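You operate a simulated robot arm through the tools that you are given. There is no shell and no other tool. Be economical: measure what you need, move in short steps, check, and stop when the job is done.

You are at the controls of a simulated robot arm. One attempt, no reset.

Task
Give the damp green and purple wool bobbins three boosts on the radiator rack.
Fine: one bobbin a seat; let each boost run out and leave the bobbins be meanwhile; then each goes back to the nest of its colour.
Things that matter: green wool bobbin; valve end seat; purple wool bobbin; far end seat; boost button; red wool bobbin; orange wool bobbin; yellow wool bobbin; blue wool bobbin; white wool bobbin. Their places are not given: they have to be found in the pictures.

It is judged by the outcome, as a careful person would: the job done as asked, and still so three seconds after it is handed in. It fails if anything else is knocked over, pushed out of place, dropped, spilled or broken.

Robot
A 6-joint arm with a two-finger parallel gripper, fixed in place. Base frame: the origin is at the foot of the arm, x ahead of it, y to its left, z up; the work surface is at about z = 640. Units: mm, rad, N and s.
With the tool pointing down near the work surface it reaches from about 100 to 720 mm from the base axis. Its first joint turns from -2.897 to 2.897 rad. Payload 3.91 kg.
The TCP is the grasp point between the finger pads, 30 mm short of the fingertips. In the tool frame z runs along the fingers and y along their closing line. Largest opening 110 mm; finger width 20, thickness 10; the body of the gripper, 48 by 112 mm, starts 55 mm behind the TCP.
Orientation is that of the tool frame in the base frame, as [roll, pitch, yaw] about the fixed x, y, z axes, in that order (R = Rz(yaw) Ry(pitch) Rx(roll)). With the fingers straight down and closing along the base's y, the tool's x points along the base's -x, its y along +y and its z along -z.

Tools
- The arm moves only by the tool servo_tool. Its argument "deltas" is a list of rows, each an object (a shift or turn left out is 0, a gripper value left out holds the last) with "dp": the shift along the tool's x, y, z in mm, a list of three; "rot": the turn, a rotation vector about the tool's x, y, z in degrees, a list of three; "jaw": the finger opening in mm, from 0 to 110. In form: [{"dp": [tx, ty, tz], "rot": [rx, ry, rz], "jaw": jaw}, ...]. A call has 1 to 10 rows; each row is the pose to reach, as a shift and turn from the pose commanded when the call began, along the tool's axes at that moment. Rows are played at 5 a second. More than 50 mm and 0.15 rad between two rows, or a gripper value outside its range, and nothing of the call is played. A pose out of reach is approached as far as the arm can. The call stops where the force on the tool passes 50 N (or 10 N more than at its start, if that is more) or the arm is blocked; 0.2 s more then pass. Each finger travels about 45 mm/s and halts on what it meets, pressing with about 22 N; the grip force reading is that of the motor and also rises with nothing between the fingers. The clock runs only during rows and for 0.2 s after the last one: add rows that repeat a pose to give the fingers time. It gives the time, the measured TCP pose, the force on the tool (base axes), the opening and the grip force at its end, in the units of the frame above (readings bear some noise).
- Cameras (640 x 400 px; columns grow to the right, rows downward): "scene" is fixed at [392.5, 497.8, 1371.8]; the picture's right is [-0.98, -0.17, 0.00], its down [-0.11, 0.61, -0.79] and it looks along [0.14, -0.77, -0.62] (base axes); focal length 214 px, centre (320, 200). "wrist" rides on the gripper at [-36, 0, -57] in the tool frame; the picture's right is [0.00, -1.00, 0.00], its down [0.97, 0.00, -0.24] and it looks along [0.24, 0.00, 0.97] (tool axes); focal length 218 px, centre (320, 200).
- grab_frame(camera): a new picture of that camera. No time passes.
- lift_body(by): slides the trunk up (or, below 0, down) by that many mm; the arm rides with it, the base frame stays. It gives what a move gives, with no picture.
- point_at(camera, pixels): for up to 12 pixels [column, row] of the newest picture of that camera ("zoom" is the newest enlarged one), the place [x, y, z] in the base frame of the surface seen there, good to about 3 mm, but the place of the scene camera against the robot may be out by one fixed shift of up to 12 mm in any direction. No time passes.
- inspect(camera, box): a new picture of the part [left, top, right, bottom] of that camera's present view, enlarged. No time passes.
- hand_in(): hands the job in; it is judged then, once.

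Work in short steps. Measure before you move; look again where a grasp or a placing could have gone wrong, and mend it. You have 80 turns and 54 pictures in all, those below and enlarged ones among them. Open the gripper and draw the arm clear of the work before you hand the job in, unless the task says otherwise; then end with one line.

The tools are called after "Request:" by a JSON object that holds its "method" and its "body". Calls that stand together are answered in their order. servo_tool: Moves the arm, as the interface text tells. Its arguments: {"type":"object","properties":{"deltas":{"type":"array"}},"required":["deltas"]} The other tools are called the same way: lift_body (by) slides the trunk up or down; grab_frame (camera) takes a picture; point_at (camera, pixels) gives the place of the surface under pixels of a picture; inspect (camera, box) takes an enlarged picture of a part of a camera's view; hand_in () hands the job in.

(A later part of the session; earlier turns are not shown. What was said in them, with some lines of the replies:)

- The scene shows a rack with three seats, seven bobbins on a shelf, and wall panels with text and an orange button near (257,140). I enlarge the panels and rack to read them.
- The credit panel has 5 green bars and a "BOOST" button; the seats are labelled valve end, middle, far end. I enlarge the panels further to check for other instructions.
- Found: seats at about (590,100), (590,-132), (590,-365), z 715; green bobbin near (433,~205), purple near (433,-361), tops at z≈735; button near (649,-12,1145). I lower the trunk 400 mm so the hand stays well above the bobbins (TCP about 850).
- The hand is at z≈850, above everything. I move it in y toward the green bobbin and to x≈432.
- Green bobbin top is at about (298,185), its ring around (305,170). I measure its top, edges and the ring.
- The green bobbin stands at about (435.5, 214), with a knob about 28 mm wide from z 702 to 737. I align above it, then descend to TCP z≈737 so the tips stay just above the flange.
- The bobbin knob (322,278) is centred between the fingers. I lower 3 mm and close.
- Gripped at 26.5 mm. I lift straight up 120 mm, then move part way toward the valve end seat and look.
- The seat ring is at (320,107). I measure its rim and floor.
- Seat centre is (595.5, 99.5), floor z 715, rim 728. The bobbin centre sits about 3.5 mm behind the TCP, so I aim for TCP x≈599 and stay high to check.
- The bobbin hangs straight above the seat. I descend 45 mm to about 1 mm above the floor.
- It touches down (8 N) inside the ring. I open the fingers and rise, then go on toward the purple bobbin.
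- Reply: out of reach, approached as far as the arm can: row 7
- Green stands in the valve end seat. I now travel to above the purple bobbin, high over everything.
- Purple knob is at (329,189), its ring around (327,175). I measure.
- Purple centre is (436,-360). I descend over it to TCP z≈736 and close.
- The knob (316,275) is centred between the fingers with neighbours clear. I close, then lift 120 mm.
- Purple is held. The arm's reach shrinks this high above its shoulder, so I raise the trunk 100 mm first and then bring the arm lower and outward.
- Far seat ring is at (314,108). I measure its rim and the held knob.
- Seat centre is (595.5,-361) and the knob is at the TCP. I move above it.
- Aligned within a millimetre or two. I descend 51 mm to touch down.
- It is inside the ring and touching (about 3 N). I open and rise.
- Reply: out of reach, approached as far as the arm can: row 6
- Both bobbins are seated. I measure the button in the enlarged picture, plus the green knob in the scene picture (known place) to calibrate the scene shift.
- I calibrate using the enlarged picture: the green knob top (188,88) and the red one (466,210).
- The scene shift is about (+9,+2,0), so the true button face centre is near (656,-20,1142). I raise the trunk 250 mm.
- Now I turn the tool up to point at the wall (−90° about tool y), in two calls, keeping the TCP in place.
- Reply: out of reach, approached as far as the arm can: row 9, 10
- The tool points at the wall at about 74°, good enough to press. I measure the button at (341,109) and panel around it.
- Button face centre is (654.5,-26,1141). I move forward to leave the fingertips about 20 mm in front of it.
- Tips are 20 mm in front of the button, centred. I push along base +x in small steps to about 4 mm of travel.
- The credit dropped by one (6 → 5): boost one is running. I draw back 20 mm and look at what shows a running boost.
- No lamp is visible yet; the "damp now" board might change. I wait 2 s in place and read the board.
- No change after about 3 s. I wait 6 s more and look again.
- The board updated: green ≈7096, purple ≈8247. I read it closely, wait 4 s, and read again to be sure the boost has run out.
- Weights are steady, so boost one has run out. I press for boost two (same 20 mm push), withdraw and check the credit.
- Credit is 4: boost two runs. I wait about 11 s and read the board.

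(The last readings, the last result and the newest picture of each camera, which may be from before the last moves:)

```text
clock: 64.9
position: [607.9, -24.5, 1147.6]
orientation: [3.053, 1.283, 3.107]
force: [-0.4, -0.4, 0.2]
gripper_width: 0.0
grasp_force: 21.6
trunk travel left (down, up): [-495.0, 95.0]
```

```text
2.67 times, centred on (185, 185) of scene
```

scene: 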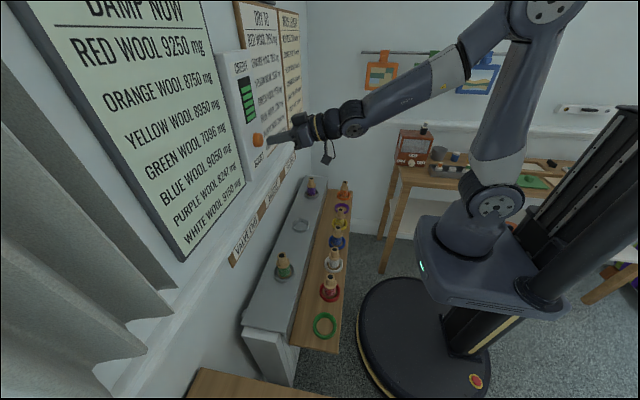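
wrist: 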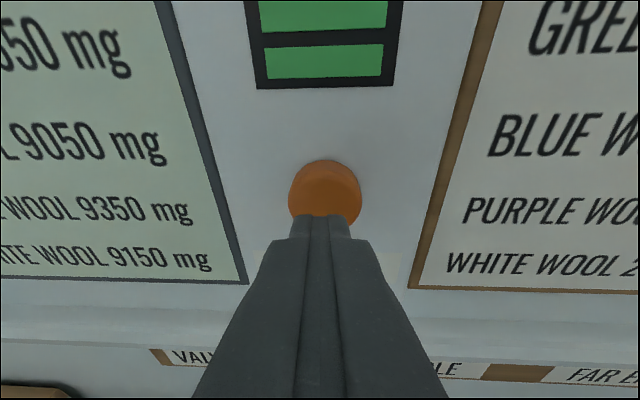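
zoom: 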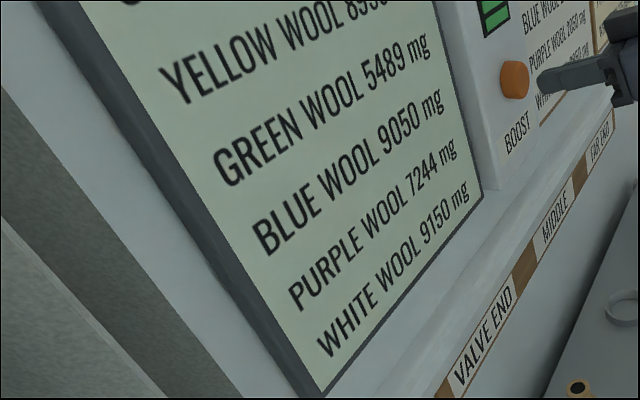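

Green 5489, purple 7244: boost two is done. I press for boost three and check the credit.

Request:
{"method": "servo_tool", "body": {"deltas": [{"dp": [-3, 0, 10]}, {"dp": [-4.5, 0, 15]}, {"dp": [-5.4, 0, 18]}, {"dp": [-6, 0, 20]}, {"dp": [-6, 0, 20]}, {"dp": [-3, 0, 10]}, {"dp": [0, 0, 0]}, {"dp": [0, 0, 0]}]}}

Request:
{"method": "inspect", "body": {"camera": "scene", "box": [220, 40, 320, 160]}}

```text
clock: 66.7
position: [608.4, -25.1, 1146.8]
orientation: [3.055, 1.283, 3.11]
force: [-0.3, 0.0, 0.1]
gripper_width: 0.0
grasp_force: 22.2
trunk travel left (down, up): [-495.0, 95.0]
```

```text
3.33 times, centred on (270, 100) of scene
```

zoom: 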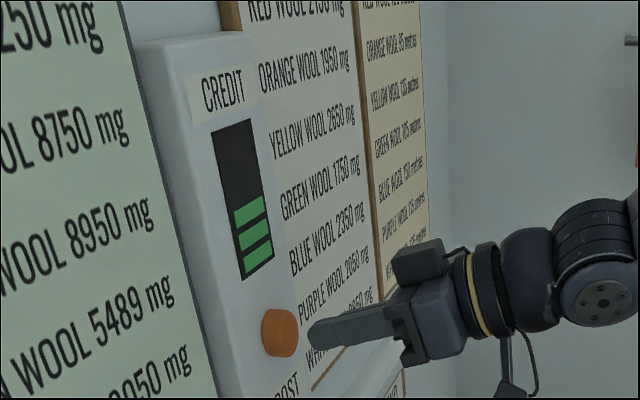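

Credit is 3: boost three runs. Meanwhile I retract from the wall, high above, and turn the tool down again.

Request:
{"method": "servo_tool", "body": {"deltas": [{"dp": [14, 5, -38]}, {"dp": [28, 10, -76]}, {"dp": [42, 15, -114]}, {"dp": [56, 20, -152]}, {"dp": [72, 26, -190]}, {"dp": [72, 26, -190]}]}}

Request:
{"method": "servo_tool", "body": {"deltas": [{"rot": [0, 7.4, 0]}, {"rot": [0, 14.8, 0]}, {"rot": [0, 22.2, 0]}, {"rot": [0, 29.6, 0]}, {"rot": [0, 37, 0]}, {"rot": [0, 44.4, 0]}, {"rot": [0, 51.8, 0]}, {"rot": [0, 59.2, 0]}, {"rot": [0, 66.6, 0]}, {"rot": [0, 73.6, 0]}]}}

```text
clock: 68.1
position: [403.1, -9.2, 1131.7]
orientation: [3.055, 1.285, 3.106]
force: [0.2, -0.5, -0.8]
gripper_width: 0.0
grasp_force: 21.6
trunk travel left (down, up): [-495.0, 95.0]
```

```text
clock: 70.3
position: [405.1, -8.6, 1133.5]
orientation: [3.117, -0.004, -3.092]
force: [0.2, 0.4, -0.9]
gripper_width: 0.0
grasp_force: 21.6
out of reach, approached as far as the arm can: row 2, 3
trunk travel left (down, up): [-495.0, 95.0]
```

The tool is down with a small tilt (roll −1.4°, yaw +2.8°). I correct it and move over toward the valve side while opening to 64, then let the rest of the boost pass.

Request:
{"method": "servo_tool", "body": {"deltas": [{"rot": [1.4, -0.2, 2.84], "jaw": 20}, {"rot": [1.4, -0.2, 2.84], "jaw": 40}, {"rot": [1.4, -0.2, 2.84], "jaw": 64}, {"rot": [1.4, -0.2, 2.84]}, {"rot": [1.4, -0.2, 2.84]}]}}

Request:
{"method": "servo_tool", "body": {"deltas": [{"dp": [0, 0, 0]}, {"dp": [0, 0, 0]}, {"dp": [0, 0, 0]}, {"dp": [0, 0, 0]}, {"dp": [0, 0, 0]}, {"dp": [0, 0, 0]}, {"dp": [0, 0, 0]}, {"dp": [0, 0, 0]}, {"dp": [0, 0, 0]}, {"dp": [0, 0, 0]}]}}

Request:
{"method": "servo_tool", "body": {"deltas": [{"dp": [0, 0, 0]}, {"dp": [0, 0, 0]}, {"dp": [0, 0, 0]}, {"dp": [0, 0, 0]}, {"dp": [0, 0, 0]}, {"dp": [0, 0, 0]}, {"dp": [0, 0, 0]}, {"dp": [0, 0, 0]}, {"dp": [0, 0, 0]}, {"dp": [0, 0, 0]}]}}

Request:
{"method": "servo_tool", "body": {"deltas": [{"dp": [0, 0, 0]}, {"dp": [0, 0, 0]}, {"dp": [0, 0, 0]}, {"dp": [0, 0, 0]}, {"dp": [0, 0, 0]}, {"dp": [0, 0, 0]}, {"dp": [0, 0, 0]}, {"dp": [0, 0, 0]}, {"dp": [0, 0, 0]}, {"dp": [0, 0, 0]}]}}

Request:
{"method": "inspect", "body": {"camera": "scene", "box": [130, 110, 240, 260]}}

```text
clock: 71.5
position: [403.8, -8.6, 1133.3]
orientation: [-3.141, 0.004, 3.141]
force: [0.4, 0.3, -0.4]
gripper_width: 64.3
grasp_force: 0.0
trunk travel left (down, up): [-495.0, 95.0]
```

```text
clock: 73.7
position: [404.5, -9.7, 1134.4]
orientation: [3.14, 0.003, 3.141]
force: [0.0, 0.3, 0.6]
gripper_width: 63.9
grasp_force: 0.0
trunk travel left (down, up): [-495.0, 95.0]
```

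```text
clock: 75.9
position: [404.0, -9.5, 1131.6]
orientation: [-3.141, 0.004, -3.141]
force: [0.1, -0.8, 0.0]
gripper_width: 64.0
grasp_force: 0.1
trunk travel left (down, up): [-495.0, 95.0]
```

```text
clock: 78.1
position: [403.9, -9.2, 1133.8]
orientation: [3.141, 0.004, 3.14]
force: [0.7, 0.6, 0.4]
gripper_width: 64.1
grasp_force: 0.1
trunk travel left (down, up): [-495.0, 95.0]
```

```text
2.67 times, centred on (185, 185) of scene
```

zoom: 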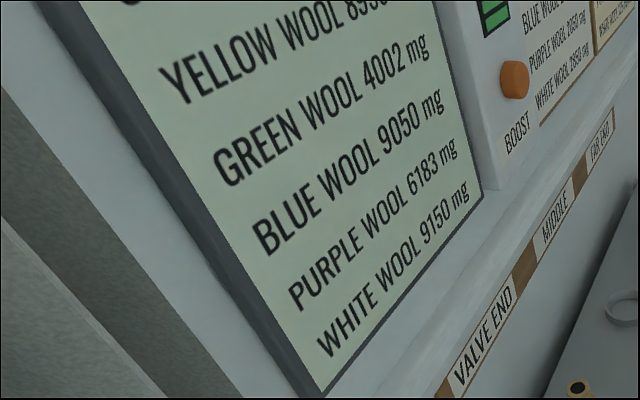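

All three boosts are done (green 4002, purple 6183). I lower the trunk 250 mm and move over the green bobbin on its seat.

Request:
{"method": "lift_body", "body": {"by": -250}}

Request:
{"method": "servo_tool", "body": {"deltas": [{"dp": [-35, 20, 0]}, {"dp": [-70, 40, 0]}, {"dp": [-105, 60, 0]}, {"dp": [-140, 80, 0]}, {"dp": [-165, 100, 0]}, {"dp": [-190, 108.5, 0]}, {"dp": [-190, 108.5, 0]}]}}

Request:
{"method": "grab_frame", "body": {"camera": "wrist"}}

```text
clock: 80.7
position: [403.7, -9.3, 884.0]
orientation: [-3.141, 0.001, -3.141]
force: [0.0, 0.0, 0.3]
gripper_width: 64.0
grasp_force: 0.0
trunk travel left (down, up): [-245.0, 345.0]
```

```text
clock: 82.3
position: [594.5, 99.4, 882.9]
orientation: [-3.141, 0.001, 3.142]
force: [0.5, -0.3, -0.6]
gripper_width: 63.9
grasp_force: 0.1
trunk travel left (down, up): [-245.0, 345.0]
```

```text
15 pictures are left
```

wrist: 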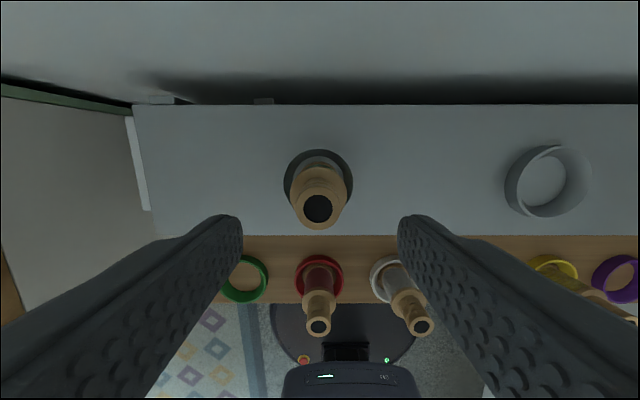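

The green knob is at (318,208); I measure it.

Request:
{"method": "point_at", "body": {"camera": "wrist", "pixels": [[318, 208], [302, 208], [335, 208], [318, 194], [318, 222]]}}

```text
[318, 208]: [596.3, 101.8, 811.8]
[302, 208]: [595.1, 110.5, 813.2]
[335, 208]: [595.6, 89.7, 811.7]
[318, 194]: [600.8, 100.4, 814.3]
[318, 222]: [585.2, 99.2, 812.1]
```

Knob centre is (594.5,100.3). I descend 72 mm, close, and lift back up 60 mm.

Request:
{"method": "servo_tool", "body": {"deltas": [{"dp": [0, 1, 25]}, {"dp": [0, 1, 50]}, {"dp": [0, 1, 66]}, {"dp": [0, 1, 72]}, {"dp": [0, 1, 72], "jaw": 40}, {"dp": [0, 1, 72], "jaw": 20}, {"dp": [0, 1, 72], "jaw": 10}, {"dp": [0, 1, 72], "jaw": 10}, {"dp": [0, 1, 72], "jaw": 10}, {"dp": [0, 1, 72], "jaw": 10}]}}

Request:
{"method": "servo_tool", "body": {"deltas": [{"dp": [0, 0, -20]}, {"dp": [0, 0, -45]}, {"dp": [0, 0, -55]}, {"dp": [40, 20, -55]}, {"dp": [75, 45, -55]}, {"dp": [105, 75, -55]}, {"dp": [130, 105, -55]}, {"dp": [158, 113, -55]}, {"dp": [158, 113, -55]}]}}

Request:
{"method": "grab_frame", "body": {"camera": "wrist"}}

```text
clock: 84.5
position: [595.1, 99.8, 811.6]
orientation: [-3.141, 0.004, 3.139]
force: [-0.7, -0.3, 0.5]
gripper_width: 26.5
grasp_force: 21.9
trunk travel left (down, up): [-245.0, 345.0]
```

```text
clock: 86.5
position: [436.3, 213.2, 865.0]
orientation: [3.141, 0.002, -3.14]
force: [-0.4, 0.3, -1.1]
gripper_width: 26.3
grasp_force: 21.8
trunk travel left (down, up): [-245.0, 345.0]
```

```text
14 pictures are left
```

wrist: 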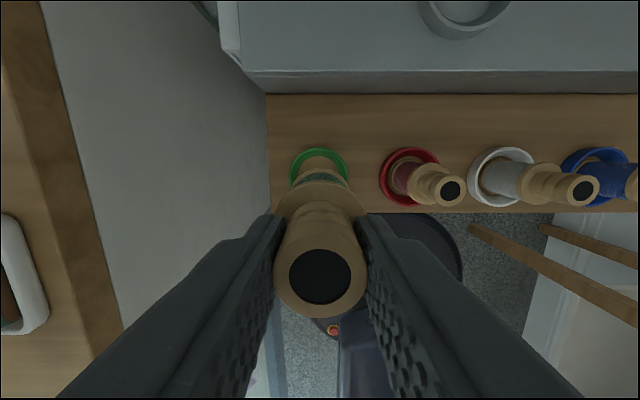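

Green hangs above its nest ring (319,168). I check the ring's place.

Request:
{"method": "point_at", "body": {"camera": "wrist", "pixels": [[292, 170], [346, 170], [319, 150], [300, 155], [338, 155], [320, 277]]}}

```text
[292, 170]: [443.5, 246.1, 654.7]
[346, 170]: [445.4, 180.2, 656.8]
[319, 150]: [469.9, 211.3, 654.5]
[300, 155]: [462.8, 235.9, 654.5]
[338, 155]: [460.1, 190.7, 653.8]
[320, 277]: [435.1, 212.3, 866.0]
```

The ring centre is (437,213), matching the held bobbin. I descend 127 mm to the shelf.

Request:
{"method": "servo_tool", "body": {"deltas": [{"dp": [-1, 0, 35]}, {"dp": [-1, 0, 70]}, {"dp": [-1, 0, 95]}, {"dp": [-1, 0, 110]}, {"dp": [-1, 0, 120]}, {"dp": [-1, 0, 126]}, {"dp": [-1, 0, 128.5]}]}}

Request:
{"method": "grab_frame", "body": {"camera": "wrist"}}

```text
clock: 88.1
position: [436.8, 213.4, 737.5]
orientation: [-3.14, 0.001, -3.141]
force: [0.8, -0.4, -0.2]
gripper_width: 26.5
grasp_force: 22.4
trunk travel left (down, up): [-245.0, 345.0]
```

```text
13 pictures are left
```

wrist: 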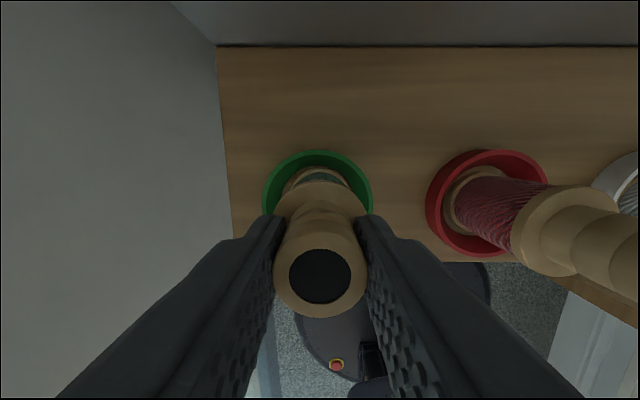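

It is within the ring; no contact force yet, so I go down 1.5–2 mm more.

Request:
{"method": "servo_tool", "body": {"deltas": [{"dp": [0, 0, 1]}, {"dp": [0, 0, 2]}, {"dp": [0, 0, 2]}]}}

```text
clock: 88.9
position: [437.6, 213.2, 736.1]
orientation: [3.14, 0.0, -3.14]
force: [-0.4, -1.0, 0.3]
gripper_width: 26.7
grasp_force: 21.8
trunk travel left (down, up): [-245.0, 345.0]
```

Still no contact; 2 mm more in small steps.

Request:
{"method": "servo_tool", "body": {"deltas": [{"dp": [0, 0, 0.7]}, {"dp": [0, 0, 1.4]}, {"dp": [0, 0, 2]}, {"dp": [0, 0, 2]}]}}

```text
clock: 89.9
position: [438.8, 213.6, 733.8]
orientation: [3.141, 0.004, -3.141]
force: [-2.3, -0.9, 18.2]
gripper_width: 26.7
grasp_force: 22.1
trunk travel left (down, up): [-245.0, 345.0]
```

Contact (18 N). I ease up 1 mm, open, and rise.

Request:
{"method": "servo_tool", "body": {"deltas": [{"dp": [0, 0, -1]}, {"dp": [0, 0, -1], "jaw": 35}, {"dp": [0, 0, -1], "jaw": 50}, {"dp": [0, 0, -1], "jaw": 64}, {"dp": [0, 0, -1], "jaw": 64}, {"dp": [0, 0, -40]}, {"dp": [0, 0, -80]}, {"dp": [0, 0, -120]}, {"dp": [0, 0, -145]}]}}

Request:
{"method": "grab_frame", "body": {"camera": "wrist"}}

```text
clock: 91.9
position: [435.8, 211.8, 878.1]
orientation: [-3.141, 0.003, -3.141]
force: [-0.1, 0.3, 0.5]
gripper_width: 63.8
grasp_force: 0.1
trunk travel left (down, up): [-245.0, 345.0]
```

```text
12 pictures are left
```

wrist: 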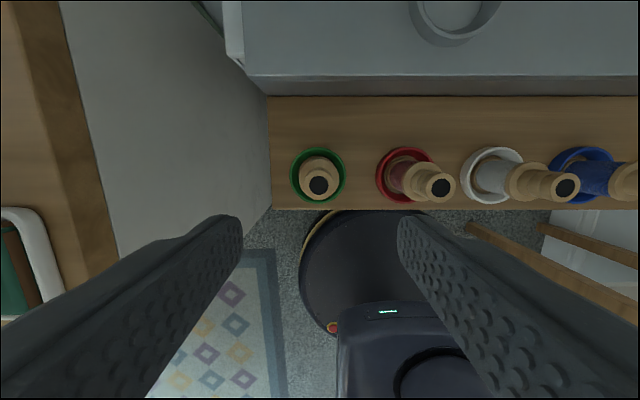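

Green is back upright in its nest. I travel to the purple bobbin at the far seat.

Request:
{"method": "servo_tool", "body": {"deltas": [{"dp": [0, -45, 0]}, {"dp": [0, -90, 0]}, {"dp": [0, -135, 0]}, {"dp": [0, -180, 0]}, {"dp": [0, -225, 0]}, {"dp": [0, -270, 0]}, {"dp": [0, -315, 0]}, {"dp": [0, -360, 0]}, {"dp": [0, -405, 0]}, {"dp": [0, -450, 0]}]}}

Request:
{"method": "servo_tool", "body": {"deltas": [{"dp": [-20, -40, 0]}, {"dp": [-50, -75, 2]}, {"dp": [-80, -105, 4]}, {"dp": [-115, -122, 6]}, {"dp": [-140, -123, 7]}, {"dp": [-159, -123, 8]}, {"dp": [-159, -123, 8]}]}}

Request:
{"method": "grab_frame", "body": {"camera": "wrist"}}

```text
clock: 94.1
position: [437.1, -234.6, 876.8]
orientation: [3.141, 0.005, 3.141]
force: [-0.5, 0.0, 0.4]
gripper_width: 64.1
grasp_force: 0.1
trunk travel left (down, up): [-245.0, 345.0]
```

```text
clock: 95.7
position: [594.9, -359.6, 869.3]
orientation: [-3.141, 0.002, 3.141]
force: [-0.4, 0.0, -0.1]
gripper_width: 63.8
grasp_force: 0.0
trunk travel left (down, up): [-245.0, 345.0]
```

```text
11 pictures are left
```

wrist: 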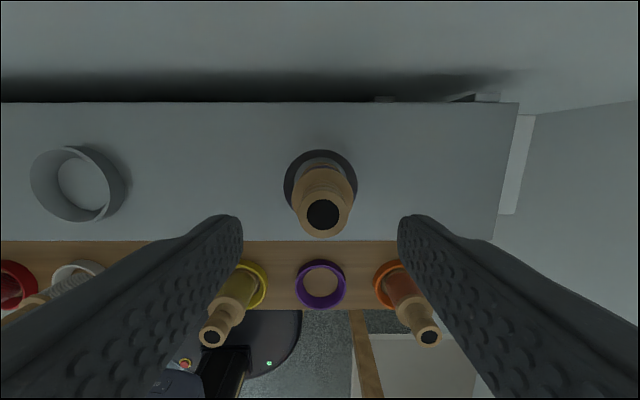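

The knob (322,214) is centred. I descend 58 mm, close, lift 55, and carry it back over its nest.

Request:
{"method": "servo_tool", "body": {"deltas": [{"dp": [0, -1.5, 25]}, {"dp": [0, -1.5, 46]}, {"dp": [0, -1.5, 55]}, {"dp": [0, -1.5, 58]}, {"dp": [0, -1.5, 58], "jaw": 40}, {"dp": [0, -1.5, 58], "jaw": 20}, {"dp": [0, -1.5, 58], "jaw": 10}, {"dp": [0, -1.5, 58], "jaw": 10}, {"dp": [0, -1.5, 58], "jaw": 10}, {"dp": [0, -1.5, 58], "jaw": 10}]}}

Request:
{"method": "servo_tool", "body": {"deltas": [{"dp": [0, 0, -18]}, {"dp": [0, 0, -38]}, {"dp": [0, 0, -52]}, {"dp": [40, 0, -52]}, {"dp": [80, 0, -52]}, {"dp": [120, 0, -52]}, {"dp": [158, 0, -52]}, {"dp": [158, 0, -52]}]}}

Request:
{"method": "grab_frame", "body": {"camera": "wrist"}}

```text
clock: 97.9
position: [596.7, -359.9, 813.0]
orientation: [-3.14, 0.002, 3.141]
force: [0.3, 0.5, -0.3]
gripper_width: 26.4
grasp_force: 22.2
trunk travel left (down, up): [-245.0, 345.0]
```

```text
clock: 99.7
position: [436.1, -359.6, 865.4]
orientation: [3.141, 0.003, -3.141]
force: [-1.0, 0.5, -0.7]
gripper_width: 26.8
grasp_force: 21.9
trunk travel left (down, up): [-245.0, 345.0]
```

```text
10 pictures are left
```

wrist: 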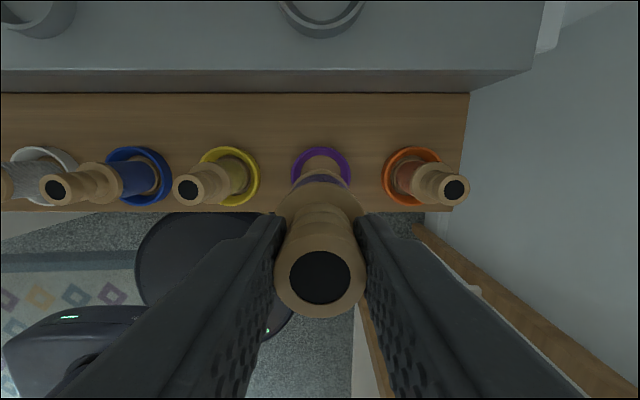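

Purple is aligned with its ring (321,168). I descend 127 mm to just above the shelf.

Request:
{"method": "servo_tool", "body": {"deltas": [{"dp": [0, -0.5, 35]}, {"dp": [0, -0.5, 70]}, {"dp": [0, -0.5, 95]}, {"dp": [0, -0.5, 110]}, {"dp": [0, -0.5, 120]}, {"dp": [0, -0.5, 125]}, {"dp": [0, -0.5, 127]}, {"dp": [0, -0.5, 128]}]}}

Request:
{"method": "grab_frame", "body": {"camera": "wrist"}}

```text
clock: 101.5
position: [438.1, -361.3, 735.7]
orientation: [3.14, 0.003, 3.142]
force: [0.4, 0.4, -1.3]
gripper_width: 26.6
grasp_force: 22.3
trunk travel left (down, up): [-245.0, 345.0]
```

```text
9 pictures are left
```

wrist: 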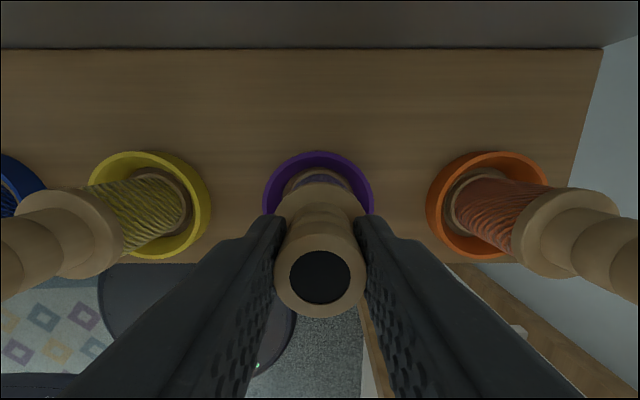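

Inside the ring, no contact yet; I step down slightly.

Request:
{"method": "servo_tool", "body": {"deltas": [{"dp": [0, 0, 0.7]}, {"dp": [0, 0, 1.3]}, {"dp": [0, 0, 1.3]}]}}

```text
clock: 102.3
position: [438.8, -360.9, 737.1]
orientation: [-3.14, 0.002, 3.141]
force: [-0.7, 0.6, 7.0]
gripper_width: 26.6
grasp_force: 22.2
trunk travel left (down, up): [-245.0, 345.0]
```

Contact (7 N). I open, rise, and move the arm back clear.

Request:
{"method": "servo_tool", "body": {"deltas": [{"dp": [0, 0, 0], "jaw": 35}, {"dp": [0, 0, 0], "jaw": 50}, {"dp": [0, 0, 0], "jaw": 64}, {"dp": [0, 0, 0], "jaw": 64}, {"dp": [0, 0, -40]}, {"dp": [0, 0, -80]}, {"dp": [0, 0, -120]}, {"dp": [20, 40, -140]}, {"dp": [40, 80, -140]}, {"dp": [60, 120, -140]}]}}

Request:
{"method": "lift_body", "body": {"by": 150}}

Request:
{"method": "grab_frame", "body": {"camera": "scene"}}

Request:
{"method": "inspect", "body": {"camera": "scene", "box": [250, 170, 370, 360]}}

Request:
{"method": "grab_frame", "body": {"camera": "wrist"}}

```text
clock: 104.5
position: [378.2, -241.1, 875.7]
orientation: [3.141, 0.004, -3.141]
force: [0.5, -0.5, -0.2]
gripper_width: 64.0
grasp_force: 0.0
trunk travel left (down, up): [-245.0, 345.0]
```

```text
clock: 106.2
position: [378.1, -240.9, 1025.2]
orientation: [3.139, 0.002, -3.141]
force: [0.1, 0.5, 0.0]
gripper_width: 64.2
grasp_force: 0.0
trunk travel left (down, up): [-395.0, 195.0]
```

```text
8 pictures are left
```

scene: 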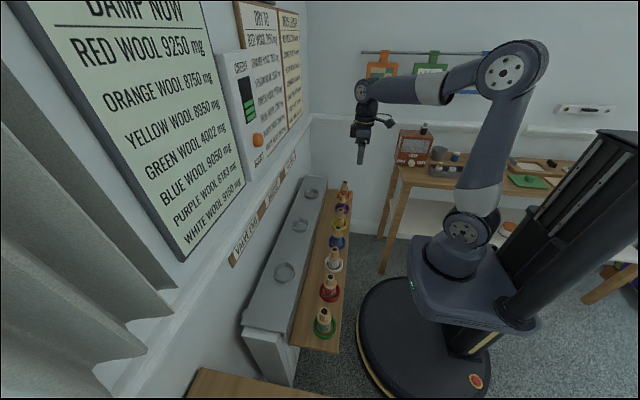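

```text
2.11 times, centred on (310, 265) of scene
```

zoom: 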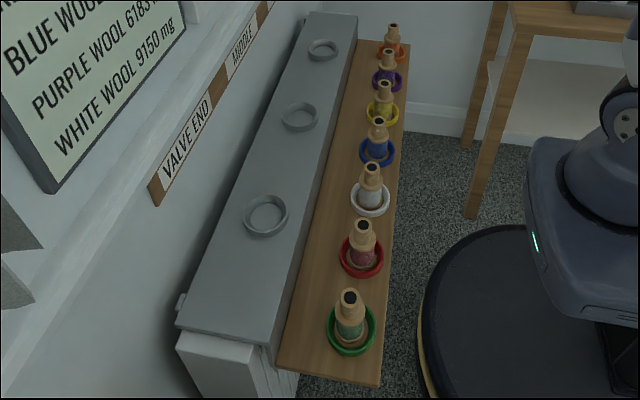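

```text
6 pictures are left
```

wrist: 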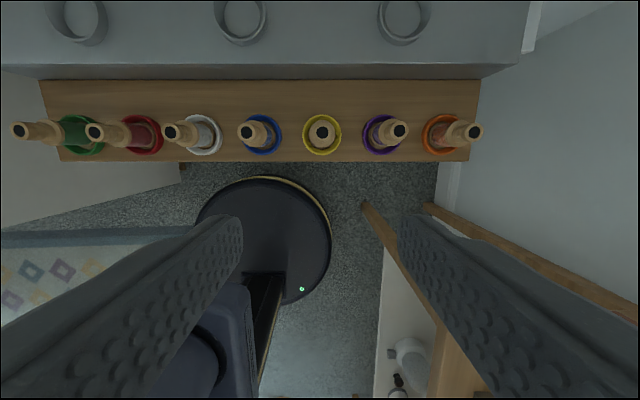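

All seven bobbins stand in their own nests, the seats are empty, three credits are used, and the arm is clear with the gripper open. I hand in.

Request:
{"method": "hand_in", "body": {}}

```text
The job is handed in.
```

The green and purple bobbins had three full boosts, in the valve end and far end seats, and each is back upright in the nest of its colour; the job is handed in.
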